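You operate a simulated robot arm through the tools that you are given. There is no shell and no other tool. Be economical: measure what you need, move in short steps, check, and stop when the job is done.

Carry out the task below with a simulated two-armed robot. There is one attempt and no reset: what you move stays moved.

TASK
Rub cream from the tall jar into a patch on top of the brown case with the teal cloth.
Fine: hold the case and the jar steady, put the cloth back and screw the lid on again. A coat counts when it lies all over at full strength: go over it till it gets no stronger.

The check looks at the end state, three seconds after you hand in, the way a careful person would. Anything else that was tipped, shoved, dropped, spilled or broken makes it a failure. Lids that push on must go on centred and level and be pressed home; caps that screw on are set level and turned clockwise until they are tight. Flat cloth is picked up by pressing the open fingertips on it (5 to 10 N) and closing them slowly along it; thin cloth reads only 2 to 8 mm in the jaws.

THE ROBOT
Two 7-joint arms with two-finger parallel grippers on one trunk, on a base that drives. Base frame: it is fixed to the floor where the robot stands at the start and does not move with it; the origin is under the middle of the robot, x ahead of it, y to its left, z up. Units: m, degrees, N and s.
The left shoulder is at the start at [0.07, 0.163, 1.12], the right one opposite. With the tool pointing down near the work surface each hand reaches from about 0.38 to 0.88 m from the robot's upright axis, wherever it stands, measured 20 degrees to its own side. Places, roughly: brown case (29x13x9 cm) [0.5, 0.1, 0.8]; folded cloth (10x6x4 cm) [0.5, 0.4, 0.8]; packing table [0.6, 0.1, 0.8]. Payload 3.43 kg a hand.
The TCP of each hand is the grasp point between the finger pads, 0.034 m short of the fingertips. In the tool frame z runs along the fingers and y along their closing line. The gripper opens to 0.128 m. The fingers are 0.024 m wide and 0.012 m thick; the gripper's body (0.048 by 0.13 m) begins 0.096 m behind the TCP.
Orientation is that of the tool frame in the base frame, as [roll, pitch, yaw] about the fixed x, y, z axes, in that order (R = Rz(yaw) Ry(pitch) Rx(roll)). With the fingers straight down and closing along the base's y, the tool's x points along the base's -x, its y along +y and its z along -z.

THE INTERFACE
- The arms move only by the tool nudge_tool. It takes "left_steps", "right_steps" or both (then of equal length, played together; a hand with none holds still); each is a list that holds one entry, the list of rows, each a list of 7 numbers: the shift along the tool's x, y, z in m, then the turn, a rotation vector about the tool's x, y, z in degrees, then the finger opening in m, from 0 to 0.128. In form: [[[dx, dy, dz, wx, wy, wz, hand], ...]]. A call has 1 to 8 rows; each row shifts and turns the commanded pose from where the row before left it, along the tool's axes as they then stand. Each row takes 0.2 s and may step no farther than 0.05 m and 8.6 degrees from the row before; otherwise, or with a gripper value out of range, the whole call is refused. Where a pose cannot be reached the arm comes as near as it can. A force on the tool above 80 N (or 10 N above the force at the start of the call, whichever is more), or a blocked arm, ends the call early, and 0.2 s more pass. The fingers move at their own pace (about 0.153 m/s each) and stop on an object; they squeeze with about 31 N. The grip force told is the motor's: it shows also when the fingers shut on nothing. Time passes only in rows, and 0.2 s behind the last, so rows that do not move let the fingers close. The reply holds the time, the measured pose of the TCP, the force on the tool along the base axes, the opening and the grip force, in the units named above and with some noise, with the torque about the TCP (base axes, N m) and any sound that the robot's microphone picked up, and new pictures: "views" is both (left out), scene, wrist or none (wrist: the cameras of the hands that moved).
- Cameras (640 x 400 px; columns grow to the right, rows downward): "scene" is now at [0.1329, -0.0096, 1.3419]; the picture's right is [-0.12, -0.99, 0.00], its down [-0.62, 0.07, -0.78] and it looks along [0.77, -0.09, -0.63] (base axes); focal length 228 px, centre (320, 200). "left" rides on the left gripper at [0.076, 0.011, -0.16] in its tool frame; the picture's right is [-0.15, 0.99, 0.00], its down [-0.88, -0.13, -0.46] and it looks along [-0.45, -0.07, 0.89] (tool axes); focal length 234 px, centre (320, 200). "right" rides on the right gripper at [0.076, -0.011, -0.16] in its tool frame; the picture's right is [0.15, 0.99, 0.00], its down [-0.88, 0.13, -0.46] and it looks along [-0.45, 0.07, 0.89] (tool axes); focal length 234 px, centre (320, 200). There is no depth. A picture from a camera that has moved, and an enlarged one, comes with that camera's place and axes in the base frame and with its lens.
- move_column(by): slides the trunk up (or, below 0, down) by that many m; the arms and the scene camera ride with it, the base frame stays. It gives what a move gives, with no picture.
- steer(legs): drives the robot by 1 to 6 legs, each [ahead, left, turn to the left] in m, m and degrees, along the robot's own axes; the way and the turn of a leg run together, so that a leg with both is an arc; at most 1.5 m and 180 degrees a leg. The arms and the cameras ride along, it lands a little off, and it stops where it bumps. It gives what a move gives, and a new picture of the scene camera.
- pan_tilt(pan, tilt): turns the head with the scene camera to pan (to the left, within 86 degrees either way) and tilt (down, from -29 to 69), counted from straight ahead of the robot. It gives what a move gives, and a new picture of the scene camera.
- zoom(camera, box): a new picture of the part [left, top, right, bottom] of that camera's present view, enlarged. No time passes.
- sign_off(): hands the job in; it is judged then, once.

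Go step by step. Nothing tells you exact positions but the pictures and the camera data: compare them with the known pose of the tool, close in by small moves and look again before you grip or let go. The budget is 120 turns and 260 pictures, counting those below and the enlarged ones. Unless the task says otherwise, let go and move clear before handing in, and close with one line.

The tools are called as name(argument=value, ...) on one line, values as JSON. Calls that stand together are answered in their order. nudge_tool: Moves the arms, as the interface text tells. Its arguments: {"type":"object","properties":{"left_steps":{"type":"array","items":{"type":"array","items":{"type":"array","items":{"type":"number"}}}},"right_steps":{"type":"array","items":{"type":"array","items":{"type":"array","items":{"type":"number"}}}},"views":{"type":"string","enum":["both","scene","wrist","none"]}},"required":[]} The other tools are called the same way: move_column (by) slides the trunk up or down; steer (legs) drives the base; pan_tilt (pan, tilt) turns the head that bears the scene camera; zoom (camera, box) takes an enlarged picture of a part of a camera's view; sign_off () hands the job in.

At the start:

```text
time: 0.0
left_position: [0.5198, 0.2437, 1.1895]
left_tcp_rot: [-180.0, 0.0, 180.0]
left_ft_force: [0.0, 0.2, 0.8]
left_moment: [0.01, 0.04, 0.05]
left_gripper_width: 0.1282
left_gripper_force: 0.1
right_position: [0.4972, -0.158, 1.1965]
right_tcp_rot: [180.0, 0.0, -180.0]
right_ft_force: [-0.5, 0.1, 0.1]
right_moment: [-0.01, -0.03, 0.02]
right_gripper_width: 0.1281
right_gripper_force: 0.0
trunk travel left (down, up): [-0.6, 0.34]
robot x, y, heading: [0.001, 0.0006, 0.1]
head pan, tilt: [-6.7, 38.8]
```

scene: 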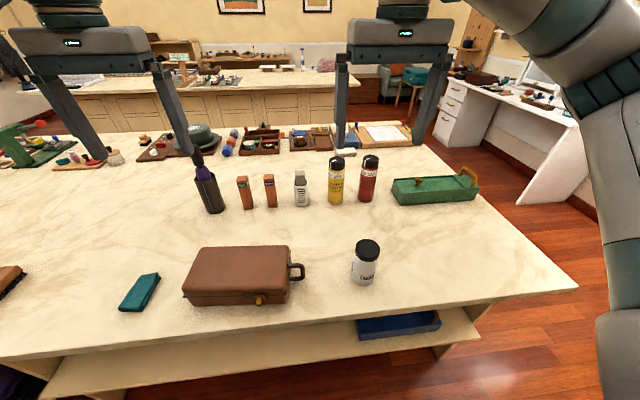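
right: 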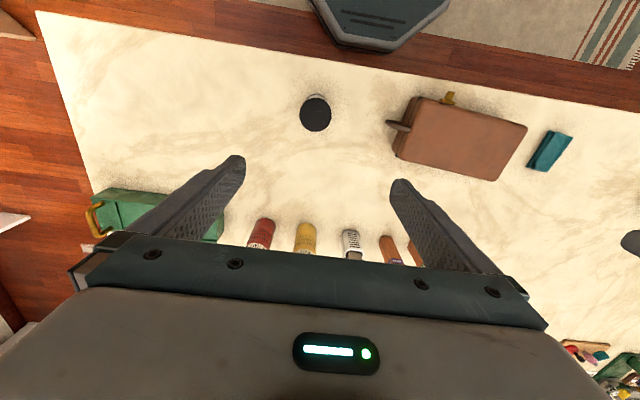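
left: 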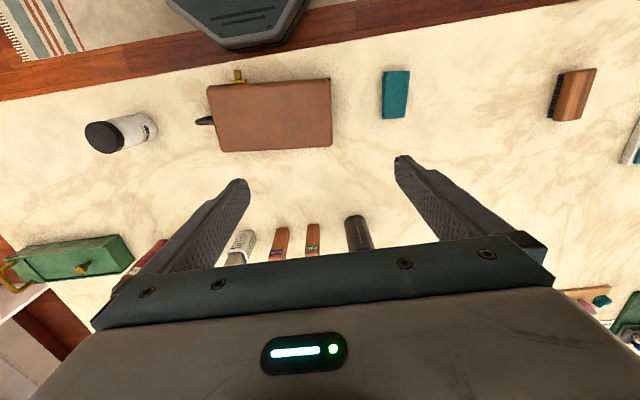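

I see the brown case, a teal folded cloth to its left, and a white jar with a black lid to its right; a row of bottles stands behind. I'll zoom in to identify the jar and the patch.

zoom(camera="scene", box=[100, 220, 420, 340])

zoom(camera="scene", box=[180, 140, 400, 280])

zoom(camera="right", box=[280, 70, 600, 200])

zoom(camera="left", box=[70, 60, 420, 190])

```text
2.00 times, centred on (260, 280) of scene
camera zoom: at [0.1329, -0.0096, 1.3419], right [-0.12, -0.99, 0.0], down [-0.62, 0.07, -0.78], along [0.77, -0.09, -0.63], focal length 456 px, centre (440, 40)
```

zoom: 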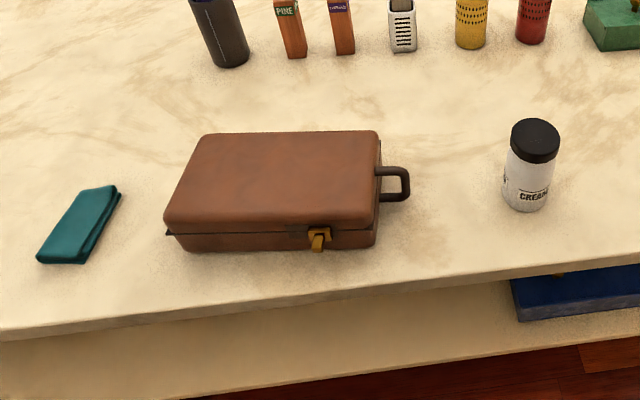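

```text
2.86 times, centred on (290, 210) of scene
camera zoom: at [0.1329, -0.0096, 1.3419], right [-0.12, -0.99, 0.0], down [-0.62, 0.07, -0.78], along [0.77, -0.09, -0.63], focal length 652 px, centre (406, 171)
```

zoom: 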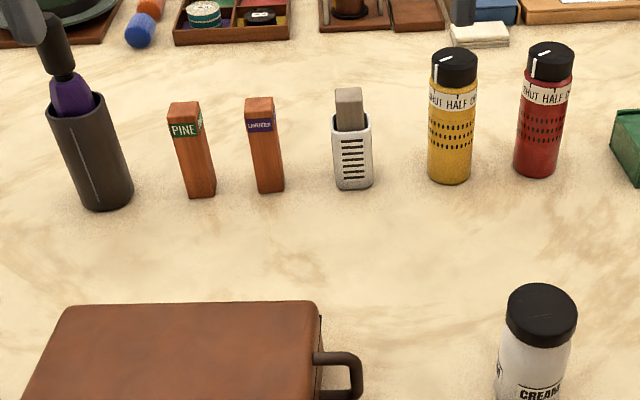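

```text
2.00 times, centred on (440, 135) of right
camera zoom: at [0.4217, -0.1694, 1.3558], right [-0.15, 0.99, 0.0], down [0.88, 0.13, 0.46], along [0.45, 0.07, -0.89], focal length 468 px, centre (80, 330)
```

zoom: 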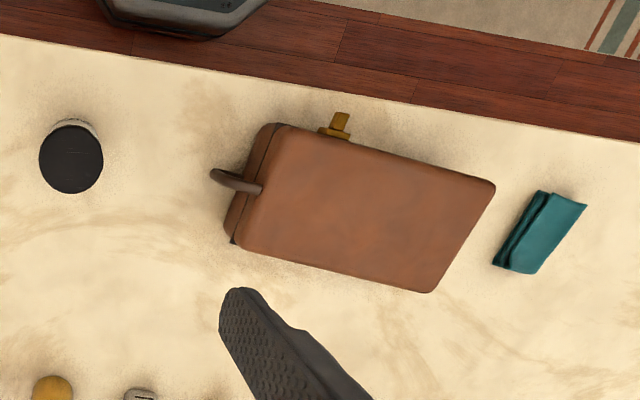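

```text
1.83 times, centred on (245, 125) of left
camera zoom: at [0.4424, 0.2554, 1.3477], right [0.15, 0.99, 0.0], down [0.88, -0.13, 0.46], along [0.45, -0.07, -0.89], focal length 428 px, centre (457, 337)
```

zoom: 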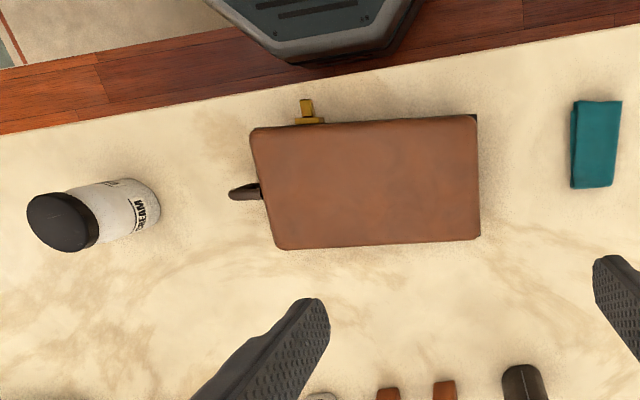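

The jar labelled CREAM is at about (0.478, -0.168) with its top at z≈0.896. The case is centred near (0.49, 0.15) with its handle toward -y, and the cloth is at (0.49, 0.41). I'll shift the base right and back a little so the right hand can hold the jar (and later the case handle) while the left hand works.

steer(legs=[[-0.1, -0.15, 0]])

pan_tilt(pan=6, tilt=45)

```text
time: 1.5
left_position: [0.4194, 0.0943, 1.1872]
left_tcp_rot: [180.0, 0.0, -179.8]
left_ft_force: [-0.1, 0.1, -0.4]
left_moment: [0.0, -0.03, 0.0]
left_gripper_width: 0.1281
left_gripper_force: 0.0
right_position: [0.3971, -0.3062, 1.196]
right_tcp_rot: [180.0, 0.0, -179.9]
right_ft_force: [0.2, -0.4, 0.5]
right_moment: [0.01, -0.02, -0.01]
right_gripper_width: 0.1283
right_gripper_force: 0.0
trunk travel left (down, up): [-0.6, 0.34]
robot x, y, heading: [-0.1003, -0.1518, 0.0]
head pan, tilt: [-6.7, 38.8]
camera scene: at [0.0327, -0.1602, 1.3419], right [-0.12, -0.99, 0.0], down [-0.62, 0.07, -0.78], along [0.77, -0.09, -0.63], focal length 228 px, centre (320, 200)
```

scene: 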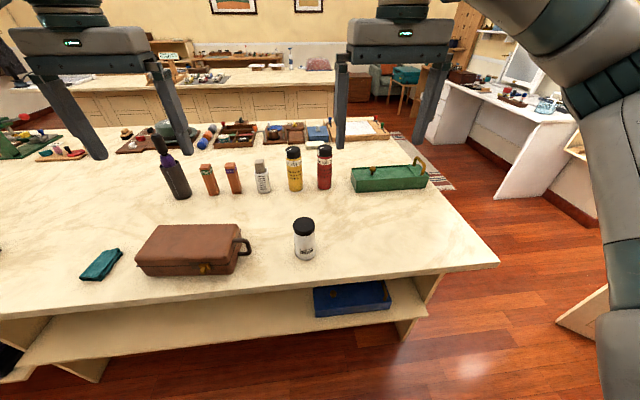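

```text
time: 2.3
left_position: [0.4181, 0.0929, 1.1891]
left_tcp_rot: [-180.0, 0.1, -179.9]
left_ft_force: [-0.4, 0.2, 0.0]
left_moment: [0.01, 0.02, 0.01]
left_gripper_width: 0.1278
left_gripper_force: 0.1
right_position: [0.3983, -0.3077, 1.1961]
right_tcp_rot: [-180.0, 0.1, -180.0]
right_ft_force: [-0.3, 0.9, -0.3]
right_moment: [-0.02, 0.0, 0.0]
right_gripper_width: 0.128
right_gripper_force: 0.0
trunk travel left (down, up): [-0.6, 0.34]
robot x, y, heading: [-0.0986, -0.1531, -0.0]
head pan, tilt: [6.0, 45.0]
camera scene: at [0.0281, -0.1422, 1.3329], right [0.11, -0.99, 0.0], down [-0.7, -0.07, -0.71], along [0.7, 0.07, -0.71], focal length 228 px, centre (320, 200)
```

scene: 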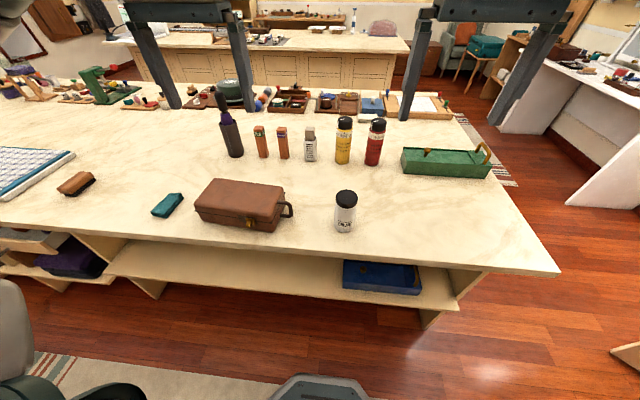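

The right hand will hold the jar from its right side with the camera on top. I'll turn it in the air first.

nudge_tool(right_steps=[[[0, 0, 0, 0, 0, 8.5, 0.128], [0, 0, 0, 0, 0, 8.5, 0.128], [0, 0, 0, 0, 0, 8.5, 0.128], [0, 0, 0, 0, 0, 8.5, 0.128], [0, 0, 0, 0, 0, 8.5, 0.128], [0, 0, 0, 0, 0, 8.5, 0.128], [0, 0, 0, 0, 0, 8.5, 0.128], [0, 0, 0, 0, 0, 8.5, 0.128]]], views="none")

nudge_tool(right_steps=[[[0, 0, 0, 0, 0, 8.5, 0.128], [0, 0, 0, 0, 0, 8.5, 0.128], [0, 0, 0, 0, 0, 5, 0.128], [0, 0, 0, 0, 8.5, 0, 0.128], [0, 0, 0, 0, 8.5, 0, 0.128], [0, 0, 0, 0, 8.5, 0, 0.128], [0, 0, 0, 0, 8.5, 0, 0.128], [0, 0, 0, 0, 8.5, 0, 0.128]]], views="none")

nudge_tool(right_steps=[[[0, 0, 0, 0, 8.5, 0, 0.128], [0, 0, 0, 0, 8.5, 0, 0.128], [0, 0, 0, 0, 0, 0, 0.128]]])

```text
time: 4.1
left_position: [0.4179, 0.0927, 1.1877]
left_tcp_rot: [179.9, 0.0, -179.8]
left_ft_force: [0.0, -0.1, -0.9]
left_moment: [0.01, -0.02, 0.0]
left_gripper_width: 0.128
left_gripper_force: 0.0
right_position: [0.3979, -0.3078, 1.1965]
right_tcp_rot: [-179.9, 0.0, 111.9]
right_ft_force: [0.2, 0.5, -0.4]
right_moment: [-0.01, -0.01, -0.01]
right_gripper_width: 0.1279
right_gripper_force: 0.1
trunk travel left (down, up): [-0.6, 0.34]
robot x, y, heading: [-0.1028, -0.1528, 0.4]
head pan, tilt: [6.0, 45.0]
```

```text
time: 5.9
left_position: [0.4187, 0.0924, 1.1891]
left_tcp_rot: [180.0, 0.0, -179.8]
left_ft_force: [0.2, -0.7, -0.2]
left_moment: [-0.01, -0.04, 0.04]
left_gripper_width: 0.1281
left_gripper_force: 0.0
right_position: [0.3971, -0.3082, 1.1971]
right_tcp_rot: [180.0, -42.7, 90.0]
right_ft_force: [-0.3, 0.4, -0.2]
right_moment: [0.01, -0.03, 0.0]
right_gripper_width: 0.1282
right_gripper_force: 0.1
trunk travel left (down, up): [-0.6, 0.34]
robot x, y, heading: [-0.0998, -0.1539, -0.0]
head pan, tilt: [6.0, 45.0]
```

```text
time: 6.7
left_position: [0.4179, 0.0928, 1.1884]
left_tcp_rot: [-179.9, -0.1, -179.7]
left_ft_force: [0.1, -0.1, -0.4]
left_moment: [-0.05, 0.0, -0.01]
left_gripper_width: 0.1279
left_gripper_force: 0.0
right_position: [0.3967, -0.3071, 1.1968]
right_tcp_rot: [-180.0, -59.6, 90.2]
right_ft_force: [0.0, -0.1, 0.1]
right_moment: [-0.01, 0.03, 0.04]
right_gripper_width: 0.128
right_gripper_force: 0.1
trunk travel left (down, up): [-0.6, 0.34]
robot x, y, heading: [-0.1019, -0.1494, 0.2]
head pan, tilt: [6.0, 45.0]
camera scene: at [0.028, -0.141, 1.3329], right [0.11, -0.99, 0.0], down [-0.7, -0.08, -0.71], along [0.7, 0.07, -0.71], focal length 228 px, centre (320, 200)
camera right: at [0.3862, -0.4074, 1.3426], right [0.99, 0.08, 0.13], down [0.13, -0.84, -0.53], along [0.07, 0.54, -0.84], focal length 234 px, centre (320, 200)
```

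scene: 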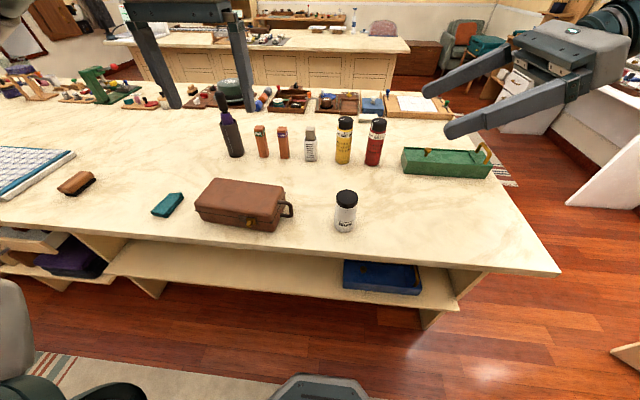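
right: 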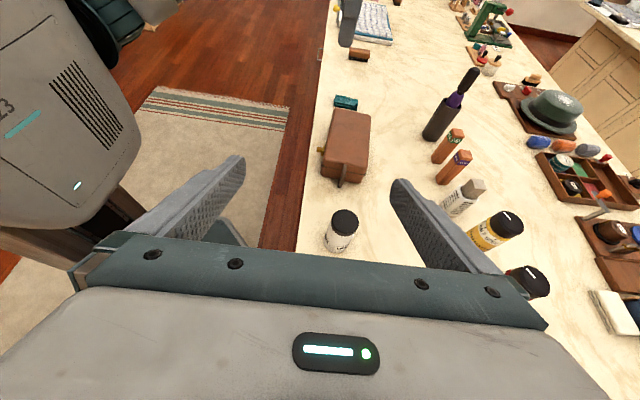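

Orientation is good. I'll move to a pre-grasp pose on the jar's right side.

nudge_tool(right_steps=[[[-0.0367, 0.0116, 0.027, 0, 0, 0, 0.128], [-0.0367, 0.0116, 0.027, 0, 0, 0, 0.128], [-0.0367, 0.0116, 0.027, 0, 0, 0, 0.128], [-0.0367, 0.0116, 0.027, 0, 0, 0, 0.128], [-0.0367, 0.0116, 0.027, 0, 0, 0, 0.128], [-0.0367, 0.0116, 0.027, 0, 0, 0, 0.128], [-0.0367, 0.0116, 0.027, 0, 0, 0, 0.128]]])

```text
time: 8.3
left_position: [0.4188, 0.0927, 1.1877]
left_tcp_rot: [-180.0, -0.2, -179.8]
left_ft_force: [0.3, -0.6, 0.9]
left_moment: [0.0, -0.01, -0.01]
left_gripper_width: 0.128
left_gripper_force: 0.0
right_position: [0.4793, -0.2741, 0.8783]
right_tcp_rot: [-179.9, -59.5, 90.1]
right_ft_force: [-0.1, -0.4, 0.4]
right_moment: [-0.03, 0.03, -0.02]
right_gripper_width: 0.128
right_gripper_force: 0.0
trunk travel left (down, up): [-0.6, 0.34]
robot x, y, heading: [-0.0979, -0.1519, 0.3]
head pan, tilt: [6.0, 45.0]
camera scene: at [0.029, -0.142, 1.3328], right [0.11, -0.99, 0.0], down [-0.7, -0.07, -0.71], along [0.7, 0.08, -0.71], focal length 228 px, centre (320, 200)
camera right: at [0.4685, -0.3748, 1.0236], right [0.99, 0.08, 0.13], down [0.13, -0.84, -0.53], along [0.07, 0.54, -0.84], focal length 234 px, centre (320, 200)
```

scene: 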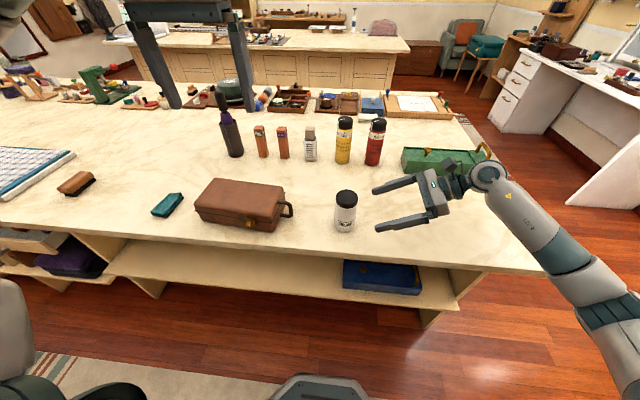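
right: 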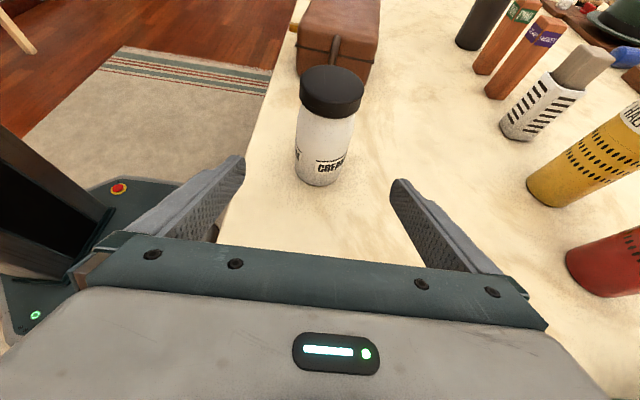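

Jar is at about (0.482, -0.172). I'll advance with fingers open to straddle it, then look before closing.

nudge_tool(right_steps=[[[0, 0.003, 0.03, 0, 0, 0, 0.128], [0, 0, 0.03, 0, 0, 0, 0.128], [0, 0, 0.03, 0, 0, 0, 0.128], [0.002, 0, 0.027, 0, 0, 0, 0.128], [0, 0, 0, 0, 0, 0, 0.128]]])

zoom(camera="scene", box=[270, 150, 430, 250])

```text
time: 9.5
left_position: [0.4184, 0.0916, 1.1874]
left_tcp_rot: [180.0, 0.0, -179.9]
left_ft_force: [-0.7, 1.0, -0.6]
left_moment: [-0.01, -0.05, -0.03]
left_gripper_width: 0.1277
left_gripper_force: 0.0
right_position: [0.48, -0.1717, 0.822]
right_tcp_rot: [-179.9, -59.6, 90.1]
right_ft_force: [0.5, 0.3, -0.2]
right_moment: [0.02, 0.02, -0.01]
right_gripper_width: 0.128
right_gripper_force: 0.0
trunk travel left (down, up): [-0.6, 0.34]
robot x, y, heading: [-0.1011, -0.1491, 0.2]
head pan, tilt: [6.0, 45.0]
camera scene: at [0.0279, -0.1425, 1.3329], right [0.11, -0.99, 0.0], down [-0.7, -0.07, -0.71], along [0.7, 0.08, -0.71], focal length 228 px, centre (320, 200)
camera right: at [0.4694, -0.2724, 0.9677], right [0.99, 0.07, 0.13], down [0.13, -0.84, -0.53], along [0.07, 0.54, -0.84], focal length 234 px, centre (320, 200)
```

scene: 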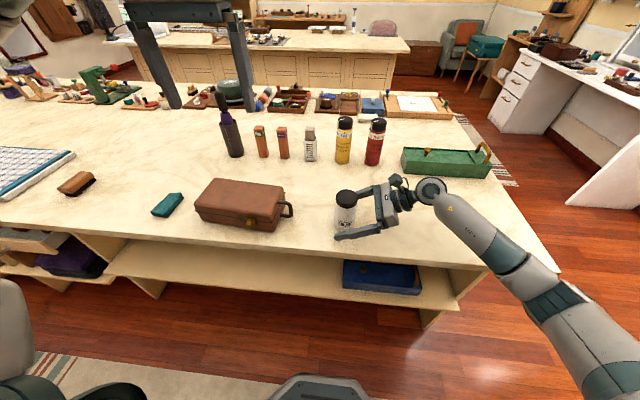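
right: 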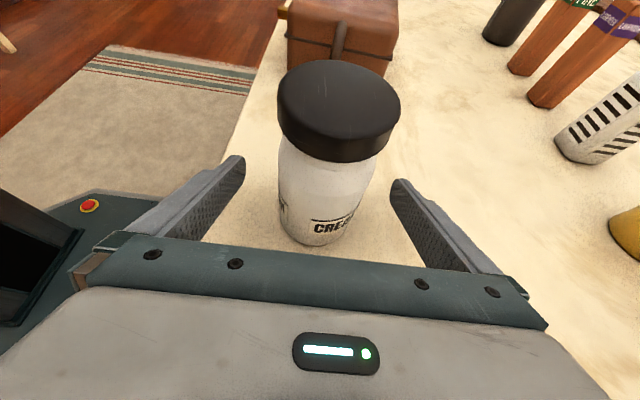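

```text
4.00 times, centred on (350, 200) of scene
camera zoom: at [0.0279, -0.1425, 1.3329], right [0.11, -0.99, 0.0], down [-0.7, -0.07, -0.71], along [0.7, 0.08, -0.71], focal length 913 px, centre (200, 200)
```

zoom: 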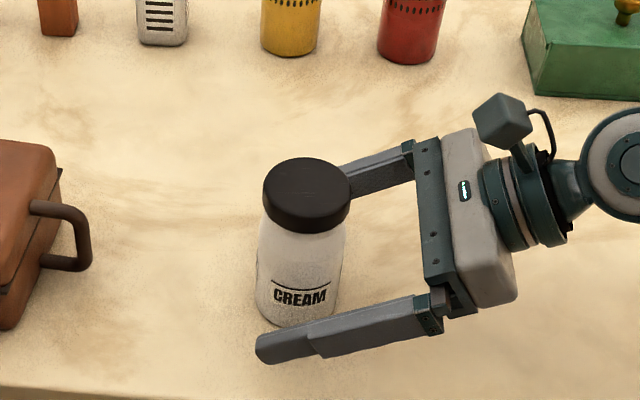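

Jar is centred between the fingers. Closing on the body.

nudge_tool(right_steps=[[[0, 0, 0, 0, 0, 0, 0.08], [0, 0, 0, 0, 0, 0, 0.07], [0, 0, 0, 0, 0, 0, 0.06], [0, 0, 0, 0, 0, 0, 0.05], [0, 0, 0, 0, 0, 0, 0.03]]], views="wrist")

```text
time: 10.7
left_position: [0.4175, 0.0932, 1.1876]
left_tcp_rot: [-180.0, 0.0, -179.8]
left_ft_force: [-0.2, 0.5, 1.2]
left_moment: [0.01, -0.03, -0.01]
left_gripper_width: 0.128
left_gripper_force: 0.1
right_position: [0.4798, -0.1722, 0.8218]
right_tcp_rot: [180.0, -59.6, 90.0]
right_ft_force: [-2.0, 0.2, 0.0]
right_moment: [0.03, 0.01, -0.01]
right_gripper_width: 0.0608
right_gripper_force: 30.8
trunk travel left (down, up): [-0.6, 0.34]
robot x, y, heading: [-0.1, -0.151, 0.3]
head pan, tilt: [6.0, 45.0]
camera right: at [0.4694, -0.2721, 0.9678], right [0.99, 0.08, 0.13], down [0.13, -0.84, -0.53], along [0.07, 0.54, -0.84], focal length 234 px, centre (320, 200)
```

right: 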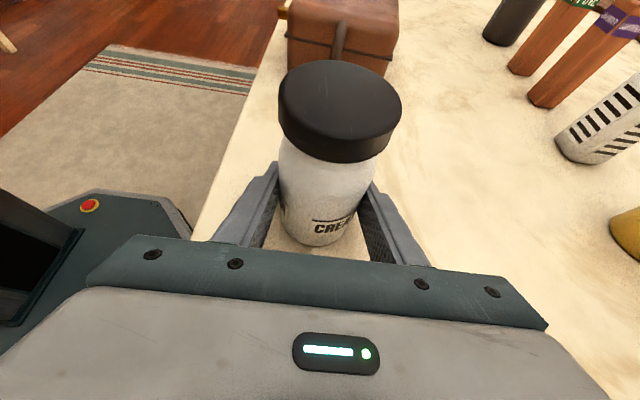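

Jar is held (61 mm at the body). Now I'll turn the left hand in the air so an unscrewing stroke has room.

nudge_tool(left_steps=[[[0, 0, 0, 0, 0, 8.5, 0.09], [0, 0, 0, 0, 0, 8.5, 0.09], [0, 0, 0, 0, 0, 8.5, 0.09], [0, 0, 0, 0, 0, 8.5, 0.09], [0, 0, 0, 0, 0, 8.5, 0.09], [0, 0, 0, 0, 0, 8.5, 0.09], [0, 0, 0, 0, 0, 8.5, 0.09], [0, 0, 0, 0, 0, 8.5, 0.09]]], views="none")

nudge_tool(left_steps=[[[0, 0, 0, 0, 0, 8.5, 0.09], [0, 0, 0, 0, 0, 8.5, 0.09], [0, 0, 0, 0, 0, 8.5, 0.09], [0, 0, 0, 0, 0, 8.5, 0.09], [0, 0, 0, 0, 0, 8.5, 0.09], [0, 0, 0, 0, 0, 8.5, 0.09], [0, 0, 0, 0, 0, 1, 0.09]]], views="none")

```text
time: 12.5
left_position: [0.4185, 0.093, 1.1863]
left_tcp_rot: [-180.0, 0.0, 112.0]
left_ft_force: [1.1, 0.6, 0.4]
left_moment: [-0.01, -0.02, 0.01]
left_gripper_width: 0.0898
left_gripper_force: 0.0
right_position: [0.4804, -0.1718, 0.8215]
right_tcp_rot: [-179.8, -59.5, 90.0]
right_ft_force: [-0.4, -0.7, 1.1]
right_moment: [0.0, -0.05, 0.02]
right_gripper_width: 0.0607
right_gripper_force: 31.3
trunk travel left (down, up): [-0.6, 0.34]
robot x, y, heading: [-0.1007, -0.1529, 0.0]
head pan, tilt: [6.0, 45.0]
```

```text
time: 14.1
left_position: [0.4183, 0.0929, 1.1876]
left_tcp_rot: [180.0, 0.0, 60.2]
left_ft_force: [0.0, 0.3, 0.3]
left_moment: [-0.03, 0.01, -0.01]
left_gripper_width: 0.09
left_gripper_force: 0.1
right_position: [0.4804, -0.1723, 0.8218]
right_tcp_rot: [-179.9, -59.5, 90.0]
right_ft_force: [-0.2, 0.0, -0.3]
right_moment: [-0.01, -0.02, -0.02]
right_gripper_width: 0.0608
right_gripper_force: 31.4
trunk travel left (down, up): [-0.6, 0.34]
robot x, y, heading: [-0.1021, -0.1526, 0.3]
head pan, tilt: [6.0, 45.0]
```

Left hand is turned. Moving it above the jar lid.

nudge_tool(left_steps=[[[-0.0281, 0.0264, 0.0297, 0, 0, 0, 0.09], [-0.0281, 0.0264, 0.0297, 0, 0, 0, 0.09], [-0.0281, 0.0264, 0.0297, 0, 0, 0, 0.09], [-0.0281, 0.0264, 0.0297, 0, 0, 0, 0.09], [-0.0281, 0.0264, 0.0297, 0, 0, 0, 0.09], [-0.0281, 0.0264, 0.0297, 0, 0, 0, 0.09], [-0.0281, 0.0264, 0.0297, 0, 0, 0, 0.09], [0, 0, 0, 0, 0, 0, 0.09]]])

zoom(camera="scene", box=[270, 130, 430, 230])

```text
time: 15.9
left_position: [0.4777, -0.1696, 0.9813]
left_tcp_rot: [179.9, 0.0, 60.2]
left_ft_force: [-0.3, 0.2, 0.1]
left_moment: [-0.01, 0.01, 0.01]
left_gripper_width: 0.09
left_gripper_force: 0.0
right_position: [0.4787, -0.1705, 0.8224]
right_tcp_rot: [-179.9, -59.6, 90.0]
right_ft_force: [-0.4, 0.2, -1.0]
right_moment: [-0.04, -0.03, -0.01]
right_gripper_width: 0.0607
right_gripper_force: 31.5
trunk travel left (down, up): [-0.6, 0.34]
robot x, y, heading: [-0.1001, -0.1512, 0.3]
head pan, tilt: [6.0, 45.0]
camera scene: at [0.0281, -0.141, 1.3329], right [0.11, -0.99, 0.0], down [-0.7, -0.08, -0.71], along [0.7, 0.07, -0.71], focal length 228 px, centre (320, 200)
camera left: at [0.5243, -0.1079, 1.1412], right [0.79, -0.62, 0.0], down [-0.55, -0.7, 0.46], along [-0.28, -0.36, -0.89], focal length 234 px, centre (320, 200)
```

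scene: 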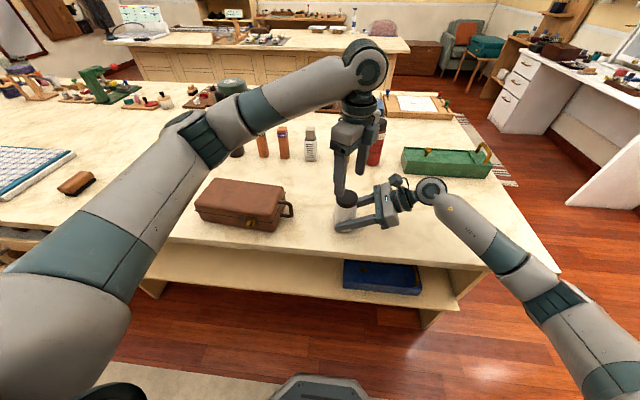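
left: 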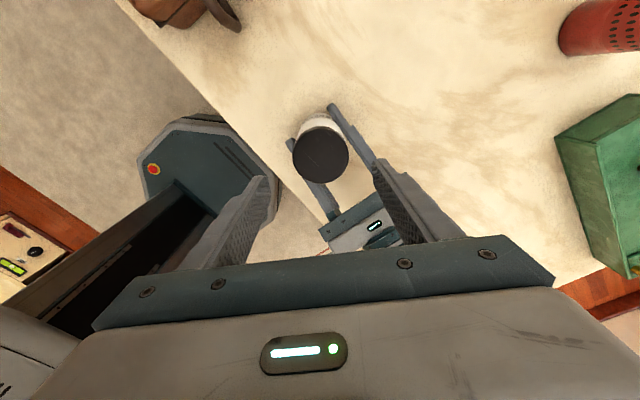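

```text
4.00 times, centred on (350, 180) of scene
camera zoom: at [0.0281, -0.141, 1.3329], right [0.11, -0.99, 0.0], down [-0.7, -0.08, -0.71], along [0.7, 0.07, -0.71], focal length 913 px, centre (200, 280)
```

zoom: 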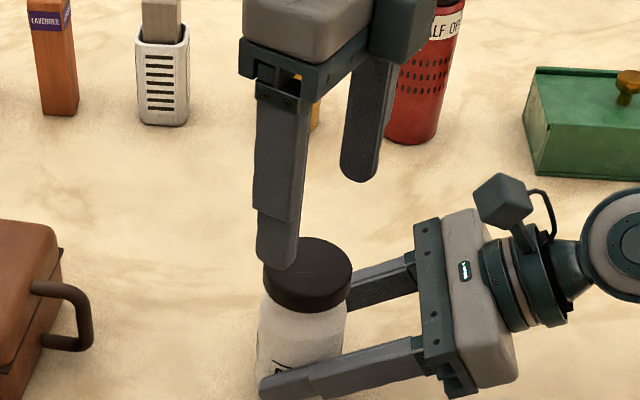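

Lid centre reads about (0.480, -0.166). Small correction, then descend around the lid.

nudge_tool(left_steps=[[[0.004, 0, 0.03, 0, 0, 0, 0.09], [0, 0, 0.03, 0, 0, 0, 0.09], [0, 0, 0.016, 0, 0, 0, 0.09], [0, 0, 0, 0, 0, 0, 0.09]]], views="wrist")

zoom(camera="scene", box=[290, 150, 410, 250])

```text
time: 16.9
left_position: [0.483, -0.1662, 0.9047]
left_tcp_rot: [-180.0, 0.0, 60.2]
left_ft_force: [0.3, 0.3, 0.4]
left_moment: [0.0, -0.04, 0.0]
left_gripper_width: 0.0901
left_gripper_force: 0.1
right_position: [0.4807, -0.1721, 0.822]
right_tcp_rot: [-179.9, -59.4, 90.1]
right_ft_force: [-0.3, 0.1, 1.0]
right_moment: [0.01, 0.03, 0.01]
right_gripper_width: 0.0609
right_gripper_force: 31.2
trunk travel left (down, up): [-0.6, 0.34]
robot x, y, heading: [-0.1022, -0.1546, 0.2]
head pan, tilt: [6.0, 45.0]
camera left: at [0.5297, -0.1044, 1.0642], right [0.79, -0.62, 0.0], down [-0.55, -0.7, 0.46], along [-0.28, -0.36, -0.89], focal length 234 px, centre (320, 200)
```

left: 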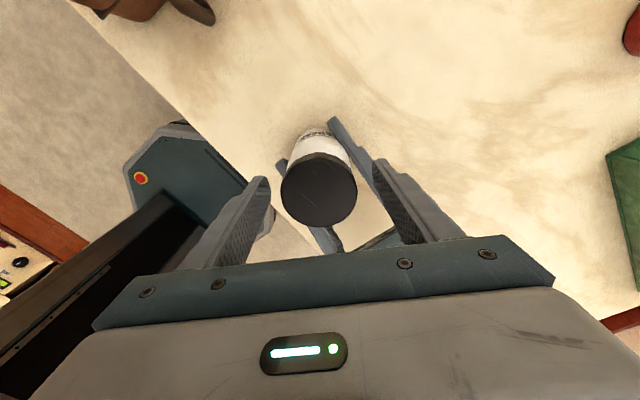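

```text
4.00 times, centred on (350, 200) of scene
camera zoom: at [0.0284, -0.142, 1.3328], right [0.11, -0.99, 0.0], down [-0.7, -0.08, -0.71], along [0.7, 0.08, -0.71], focal length 913 px, centre (200, 200)
```

zoom: 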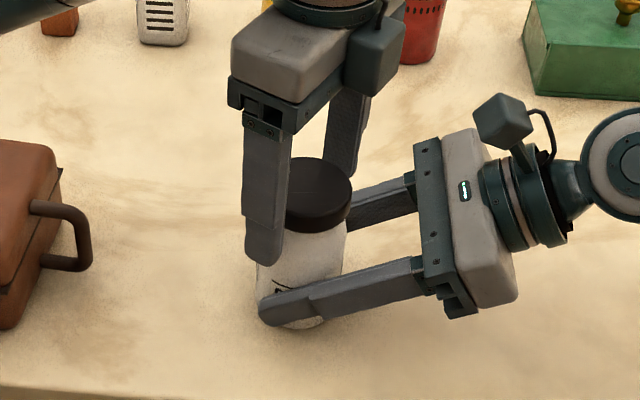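

Well centred. I'll raise 5 mm so the tips bear only on the lid, then close.

nudge_tool(left_steps=[[[0, 0, -0.005, 0, 0, 0, 0.09], [0, 0, 0, 0, 0, 0, 0.075], [0, 0, 0, 0, 0, 0, 0.065], [0, 0, 0, 0, 0, 0, 0.055], [0, 0, 0, 0, 0, 0, 0.04], [0, 0, 0, 0, 0, 0, 0.04]]], views="wrist")

zoom(camera="scene", box=[310, 160, 390, 230])

```text
time: 18.3
left_position: [0.483, -0.1651, 0.9086]
left_tcp_rot: [-179.9, 0.1, 60.1]
left_ft_force: [-7.4, 4.8, 1.4]
left_moment: [0.08, 0.13, 0.03]
left_gripper_width: 0.0566
left_gripper_force: 31.4
right_position: [0.4807, -0.1723, 0.8211]
right_tcp_rot: [180.0, -59.5, 89.9]
right_ft_force: [8.7, -4.8, -0.7]
right_moment: [0.26, 0.55, -0.13]
right_gripper_width: 0.0608
right_gripper_force: 30.7
trunk travel left (down, up): [-0.6, 0.34]
robot x, y, heading: [-0.0973, -0.1493, -0.1]
head pan, tilt: [6.0, 45.0]
camera left: at [0.5298, -0.1049, 1.0685], right [0.79, -0.62, 0.0], down [-0.55, -0.7, 0.46], along [-0.28, -0.36, -0.89], focal length 234 px, centre (320, 200)
```

left: 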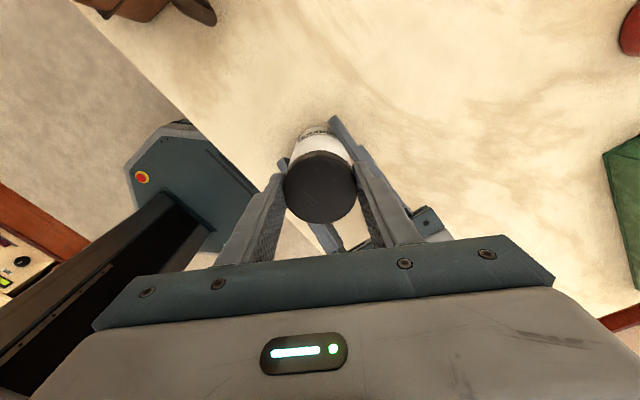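

```text
5.71 times, centred on (350, 195) of scene
camera zoom: at [0.0285, -0.142, 1.3328], right [0.11, -0.99, 0.0], down [-0.7, -0.08, -0.71], along [0.7, 0.08, -0.71], focal length 1304 px, centre (149, 229)
```

zoom: 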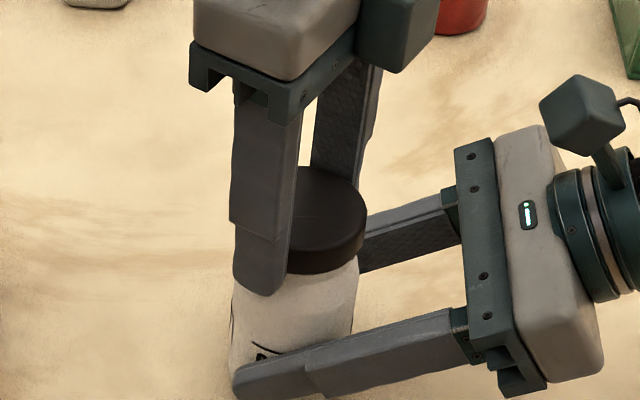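

The lid is gripped with a small side force; I'll ease that and begin unscrewing counter-clockwise.

nudge_tool(left_steps=[[[0, -0.002, 0, 0, 0, 0, 0.04], [0, 0, 0, 0, 0, -6, 0.04], [0, 0, 0, 0, 0, -8, 0.04], [0, 0, 0, 0, 0, -8, 0.04], [0, 0, 0, 0, 0, -8, 0.04]]], views="wrist")

```text
time: 19.5
left_position: [0.4801, -0.1645, 0.909]
left_tcp_rot: [-179.9, 0.0, 90.3]
left_ft_force: [-5.0, -2.5, 3.5]
left_moment: [0.0, 0.1, -0.1]
left_gripper_width: 0.0569
left_gripper_force: 31.1
right_position: [0.4804, -0.1715, 0.8214]
right_tcp_rot: [-180.0, -59.5, 90.0]
right_ft_force: [5.0, 2.7, -0.9]
right_moment: [-0.13, 0.37, 0.05]
right_gripper_width: 0.0606
right_gripper_force: 30.7
trunk travel left (down, up): [-0.6, 0.34]
robot x, y, heading: [-0.0989, -0.1496, -0.2]
head pan, tilt: [6.0, 45.0]
camera left: at [0.4909, -0.0879, 1.0685], right [0.99, -0.14, 0.0], down [-0.13, -0.88, 0.46], along [-0.07, -0.45, -0.89], focal length 234 px, centre (320, 200)
```

left: 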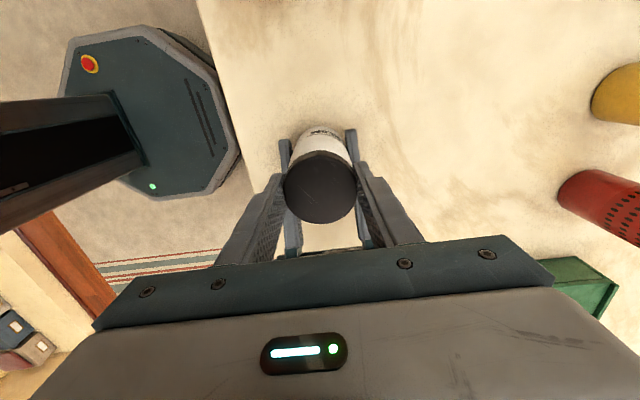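

It turns with little torque, and the jar stays still. Continuing.

nudge_tool(left_steps=[[[0, 0, 0, 0, 0, -8.5, 0.04], [0, 0, 0, 0, 0, -8.5, 0.04], [0, 0, 0, 0, 0, -8.5, 0.04], [0, 0, 0, 0, 0, -8.5, 0.04], [0, 0, 0, 0, 0, -8.5, 0.04], [0, 0, 0, 0, 0, -8.5, 0.04], [0, 0, 0, 0, 0, -8.5, 0.04], [0, 0, 0, 0, 0, -8.5, 0.04]]], views="wrist")

```text
time: 21.3
left_position: [0.481, -0.1655, 0.9093]
left_tcp_rot: [-179.9, 0.0, 158.3]
left_ft_force: [-23.0, -8.1, 11.1]
left_moment: [-0.19, 0.7, -0.2]
left_gripper_width: 0.0571
left_gripper_force: 30.8
right_position: [0.481, -0.172, 0.8229]
right_tcp_rot: [179.9, -59.6, 89.9]
right_ft_force: [26.7, 6.9, -2.6]
right_moment: [-0.52, 0.9, -0.06]
right_gripper_width: 0.0606
right_gripper_force: 30.8
trunk travel left (down, up): [-0.6, 0.34]
robot x, y, heading: [-0.1002, -0.1477, 0.0]
head pan, tilt: [6.0, 45.0]
camera left: at [0.4135, -0.1266, 1.069], right [0.5, 0.86, 0.0], down [0.77, -0.45, 0.46], along [0.39, -0.23, -0.89], focal length 234 px, centre (320, 200)
```

left: 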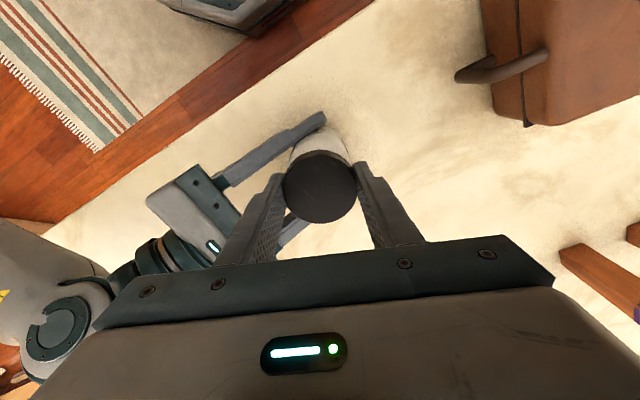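

Side force has built up to 23 N; I'll ease the hand toward -x and slightly up, then continue the turn.

nudge_tool(left_steps=[[[0.0024, -0.002, -0.0015, 0, 0, 0, 0.04], [0, 0, 0, 0, 0, 0, 0.04]]], views="none")

```text
time: 21.9
left_position: [0.4787, -0.1662, 0.9102]
left_tcp_rot: [179.9, 0.0, 158.3]
left_ft_force: [-4.2, -4.3, -1.3]
left_moment: [-0.21, 0.22, 0.0]
left_gripper_width: 0.0568
left_gripper_force: 31.1
right_position: [0.4784, -0.172, 0.8234]
right_tcp_rot: [180.0, -59.6, 90.2]
right_ft_force: [3.8, 3.7, 4.8]
right_moment: [-0.18, -0.07, -0.02]
right_gripper_width: 0.0606
right_gripper_force: 30.7
trunk travel left (down, up): [-0.6, 0.34]
robot x, y, heading: [-0.0988, -0.1468, 0.2]
head pan, tilt: [6.0, 45.0]
```

Relieved. Continue turning.

nudge_tool(left_steps=[[[0, 0, -0.0002, 0, 0, -8.5, 0.04], [0, 0, -0.0002, 0, 0, -8.5, 0.04], [0, 0, -0.0002, 0, 0, -8.5, 0.04], [0, 0, -0.0002, 0, 0, -8.5, 0.04], [0, 0, -0.0002, 0, 0, -8.5, 0.04]]])

zoom(camera="scene", box=[310, 160, 390, 230])

```text
time: 23.1
left_position: [0.4787, -0.1655, 0.9121]
left_tcp_rot: [-180.0, -0.1, -159.2]
left_ft_force: [7.4, -7.7, -13.7]
left_moment: [-0.15, -0.39, 0.01]
left_gripper_width: 0.0563
left_gripper_force: 30.7
right_position: [0.48, -0.1719, 0.8215]
right_tcp_rot: [179.9, -59.6, 90.2]
right_ft_force: [-6.7, 7.6, 11.4]
right_moment: [-0.45, -0.26, 0.04]
right_gripper_width: 0.0604
right_gripper_force: 31.0
trunk travel left (down, up): [-0.6, 0.34]
robot x, y, heading: [-0.0997, -0.152, 0.2]
head pan, tilt: [6.0, 45.0]
camera scene: at [0.0284, -0.142, 1.3328], right [0.11, -0.99, 0.0], down [-0.7, -0.08, -0.71], along [0.7, 0.08, -0.71], focal length 228 px, centre (320, 200)
camera left: at [0.4026, -0.1811, 1.0712], right [-0.22, 0.98, 0.0], down [0.87, 0.19, 0.46], along [0.44, 0.1, -0.89], focal length 234 px, centre (320, 200)
```

scene: 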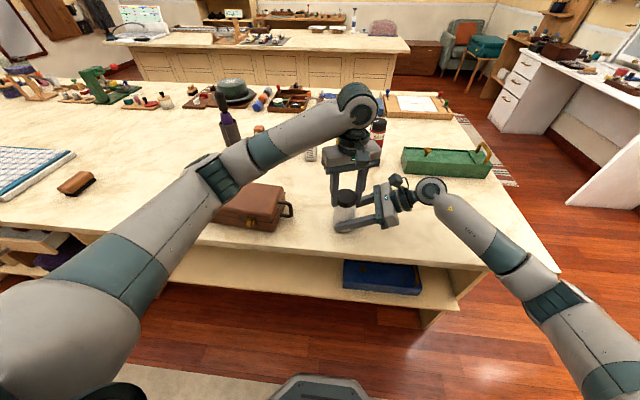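
left: 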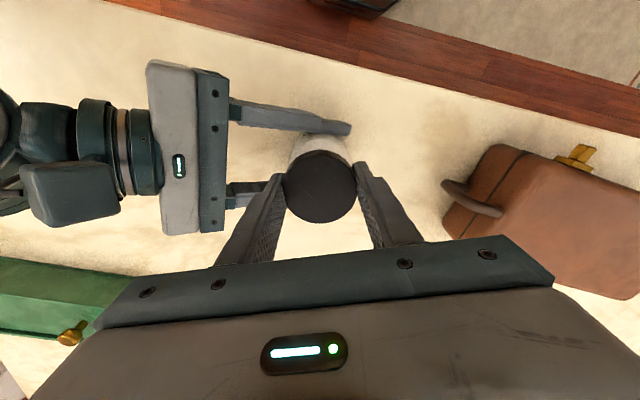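

```text
5.71 times, centred on (350, 195) of scene
camera zoom: at [0.0284, -0.142, 1.3328], right [0.11, -0.99, 0.0], down [-0.7, -0.08, -0.71], along [0.7, 0.08, -0.71], focal length 1304 px, centre (149, 229)
```

zoom: 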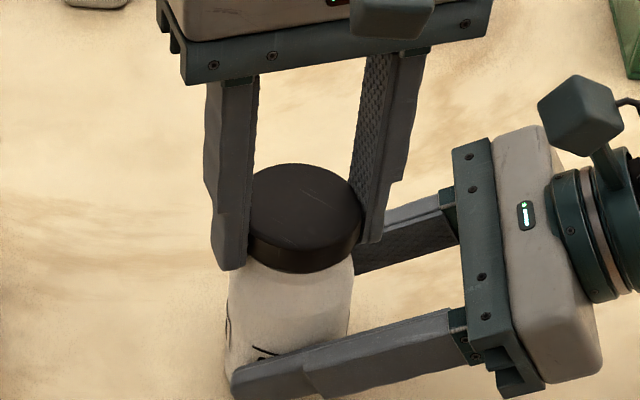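

About 140° done and it's still threaded. I'll open slightly, turn back around the lid and take a second stroke.

nudge_tool(left_steps=[[[0, 0, 0, 0, 0, 0, 0.08], [0, 0, 0, 0, 0, 8.5, 0.08], [0, 0, 0, 0, 0, 8.5, 0.08], [0, 0, 0, 0, 0, 8.5, 0.08], [0, 0, 0, 0, 0, 8.5, 0.08], [0, 0, 0, 0, 0, 8.5, 0.08], [0, 0, 0, 0, 0, 8.5, 0.08], [0, 0, 0, 0, 0, 8.5, 0.08]]], views="none")

nudge_tool(left_steps=[[[0, 0, 0, 0, 0, 8.5, 0.08], [0, 0, 0, 0, 0, 8.5, 0.08], [0, 0, 0, 0, 0, 8.5, 0.08], [0, 0, 0, 0, 0, 8.5, 0.08], [0, 0, 0, 0, 0, 8.5, 0.08], [0, 0, 0, 0, 0, 8.5, 0.08], [0, 0, 0, 0, 0, 8.5, 0.08], [0, 0, 0, 0, 0, 8.5, 0.08]]], views="wrist")

```text
time: 24.9
left_position: [0.4778, -0.1661, 0.9122]
left_tcp_rot: [-180.0, 0.0, 141.0]
left_ft_force: [0.1, 0.2, -0.2]
left_moment: [-0.03, -0.01, 0.01]
left_gripper_width: 0.08
left_gripper_force: 0.1
right_position: [0.4806, -0.1724, 0.8199]
right_tcp_rot: [180.0, -59.6, 90.1]
right_ft_force: [2.8, -1.6, 4.4]
right_moment: [0.15, -0.12, -0.09]
right_gripper_width: 0.0605
right_gripper_force: 30.9
trunk travel left (down, up): [-0.6, 0.34]
robot x, y, heading: [-0.0996, -0.1546, -0.2]
head pan, tilt: [6.0, 45.0]
```

```text
time: 26.7
left_position: [0.4778, -0.1662, 0.9116]
left_tcp_rot: [180.0, 0.0, 73.1]
left_ft_force: [0.0, -0.7, 0.1]
left_moment: [-0.02, 0.0, 0.03]
left_gripper_width: 0.0801
left_gripper_force: 0.0
right_position: [0.4801, -0.1715, 0.8217]
right_tcp_rot: [180.0, -59.4, 90.1]
right_ft_force: [-0.3, -1.8, 3.5]
right_moment: [0.12, -0.02, -0.03]
right_gripper_width: 0.0605
right_gripper_force: 31.5
trunk travel left (down, up): [-0.6, 0.34]
robot x, y, heading: [-0.0994, -0.148, -0.0]
head pan, tilt: [6.0, 45.0]
camera left: at [0.5102, -0.0956, 1.0711], right [0.9, -0.43, 0.0], down [-0.38, -0.8, 0.46], along [-0.2, -0.41, -0.89], focal length 234 px, centre (320, 200)
```

left: 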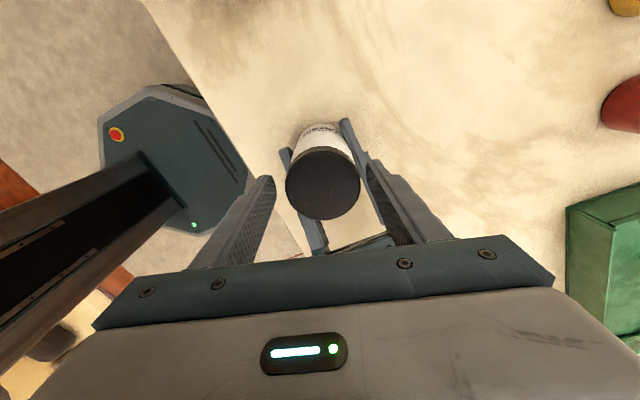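

Regrip and make the second stroke.

nudge_tool(left_steps=[[[0, 0.0015, 0, 0, 0, 0, 0.065], [0, 0, 0, 0, 0, 0, 0.05], [0, 0, 0, 0, 0, 0, 0.04], [0, 0, 0, 0, 0, 0, 0.04], [0, 0, 0, 0, 0, -6, 0.04], [0, 0, -0.0002, 0, 0, -8, 0.04], [0, 0, -0.0002, 0, 0, -8, 0.04], [0, 0, -0.0002, 0, 0, -8, 0.04]]], views="none")

```text
time: 28.5
left_position: [0.4792, -0.1656, 0.9126]
left_tcp_rot: [-179.9, 0.0, 103.3]
left_ft_force: [10.7, -1.4, -2.1]
left_moment: [-0.06, -0.24, -0.02]
left_gripper_width: 0.0562
left_gripper_force: 31.3
right_position: [0.4802, -0.1718, 0.8211]
right_tcp_rot: [-179.9, -59.5, 90.0]
right_ft_force: [-10.5, 0.2, 3.1]
right_moment: [0.0, -0.77, 0.08]
right_gripper_width: 0.0603
right_gripper_force: 30.9
trunk travel left (down, up): [-0.6, 0.34]
robot x, y, heading: [-0.1029, -0.1507, -0.1]
head pan, tilt: [6.0, 45.0]
```

nudge_tool(left_steps=[[[0, 0.001, 0, 0, 0, -8.5, 0.04], [0, 0, -0.0002, 0, 0, -8.5, 0.04], [0, 0, -0.0002, 0, 0, -8.5, 0.04], [0, 0, -0.0002, 0, 0, -8.5, 0.04], [0, 0, -0.0002, 0, 0, -8.5, 0.04], [0, 0, -0.0002, 0, 0, -8.5, 0.04], [0, 0, -0.0002, 0, 0, -8.5, 0.04]]], views="none")

```text
time: 30.1
left_position: [0.4809, -0.1661, 0.9144]
left_tcp_rot: [-180.0, -0.1, 162.8]
left_ft_force: [10.9, -1.3, -6.8]
left_moment: [-0.14, -0.12, -0.02]
left_gripper_width: 0.0568
left_gripper_force: 30.7
right_position: [0.4804, -0.172, 0.8211]
right_tcp_rot: [180.0, -59.5, 90.0]
right_ft_force: [-10.0, 2.1, 5.1]
right_moment: [0.09, -0.77, 0.07]
right_gripper_width: 0.0602
right_gripper_force: 30.7
trunk travel left (down, up): [-0.6, 0.34]
robot x, y, heading: [-0.1008, -0.1505, 0.1]
head pan, tilt: [6.0, 45.0]
```

nudge_tool(left_steps=[[[-0.001, 0, 0, 0, 0, -8.5, 0.04], [0, 0, 0, 0, 0, -8.5, 0.04], [0, 0, -0.0002, 0, 0, -8.5, 0.04], [0, 0, -0.0002, 0, 0, -8.5, 0.04], [0, 0, -0.0002, 0, 0, -8.5, 0.04], [0, 0, 0, 0, 0, 0, 0.04]]], views="wrist")

zoom(camera="scene", box=[310, 160, 390, 230])

```text
time: 31.5
left_position: [0.4809, -0.1668, 0.9143]
left_tcp_rot: [179.9, 0.0, -154.8]
left_ft_force: [2.3, 8.2, -5.8]
left_moment: [0.12, 0.06, 0.02]
left_gripper_width: 0.0562
left_gripper_force: 30.7
right_position: [0.4812, -0.1729, 0.8214]
right_tcp_rot: [-179.9, -59.5, 89.8]
right_ft_force: [-2.3, -10.4, 3.6]
right_moment: [0.76, -0.21, 0.0]
right_gripper_width: 0.0605
right_gripper_force: 30.9
trunk travel left (down, up): [-0.6, 0.34]
robot x, y, heading: [-0.1003, -0.149, 0.2]
head pan, tilt: [6.0, 45.0]
camera left: at [0.4069, -0.1878, 1.0734], right [-0.29, 0.96, 0.0], down [0.85, 0.26, 0.46], along [0.44, 0.13, -0.89], focal length 234 px, centre (320, 200)
```

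left: 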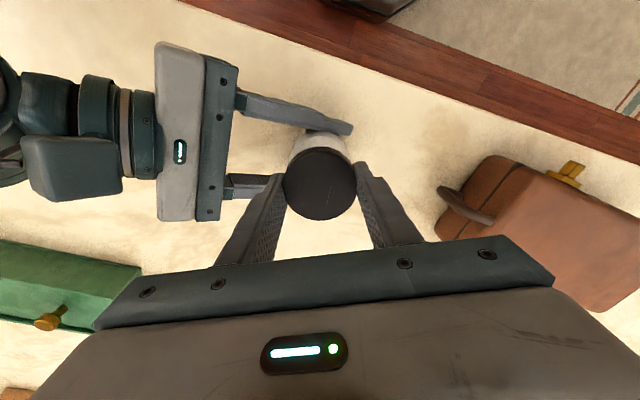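

```text
5.71 times, centred on (350, 195) of scene
camera zoom: at [0.0285, -0.142, 1.3328], right [0.11, -0.99, 0.0], down [-0.7, -0.08, -0.71], along [0.7, 0.08, -0.71], focal length 1304 px, centre (149, 229)
```

zoom: 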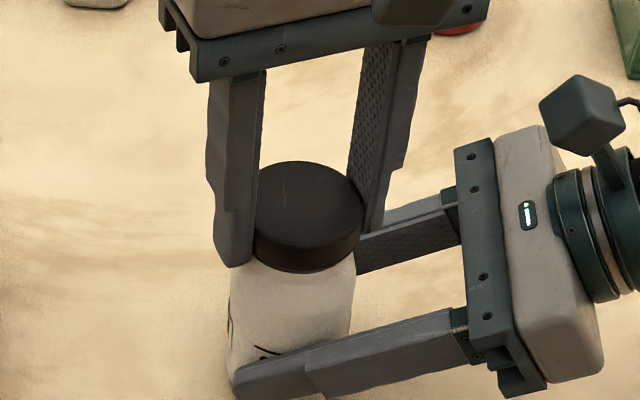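

About 270° turned. Small lift test to see whether it's free.

nudge_tool(left_steps=[[[0, 0, -0.001, 0, 0, 0, 0.04], [0, 0, 0, 0, 0, 0, 0.04]]], views="none")

```text
time: 32.1
left_position: [0.4803, -0.1652, 0.9147]
left_tcp_rot: [179.9, -0.2, -154.8]
left_ft_force: [1.1, 11.2, -10.1]
left_moment: [0.32, 0.02, 0.04]
left_gripper_width: 0.0562
left_gripper_force: 31.1
right_position: [0.4811, -0.173, 0.8217]
right_tcp_rot: [180.0, -59.5, 90.1]
right_ft_force: [-1.2, -10.7, 8.8]
right_moment: [0.78, -0.17, 0.0]
right_gripper_width: 0.0607
right_gripper_force: 30.5
trunk travel left (down, up): [-0.6, 0.34]
robot x, y, heading: [-0.0986, -0.1508, -0.0]
head pan, tilt: [6.0, 45.0]
```

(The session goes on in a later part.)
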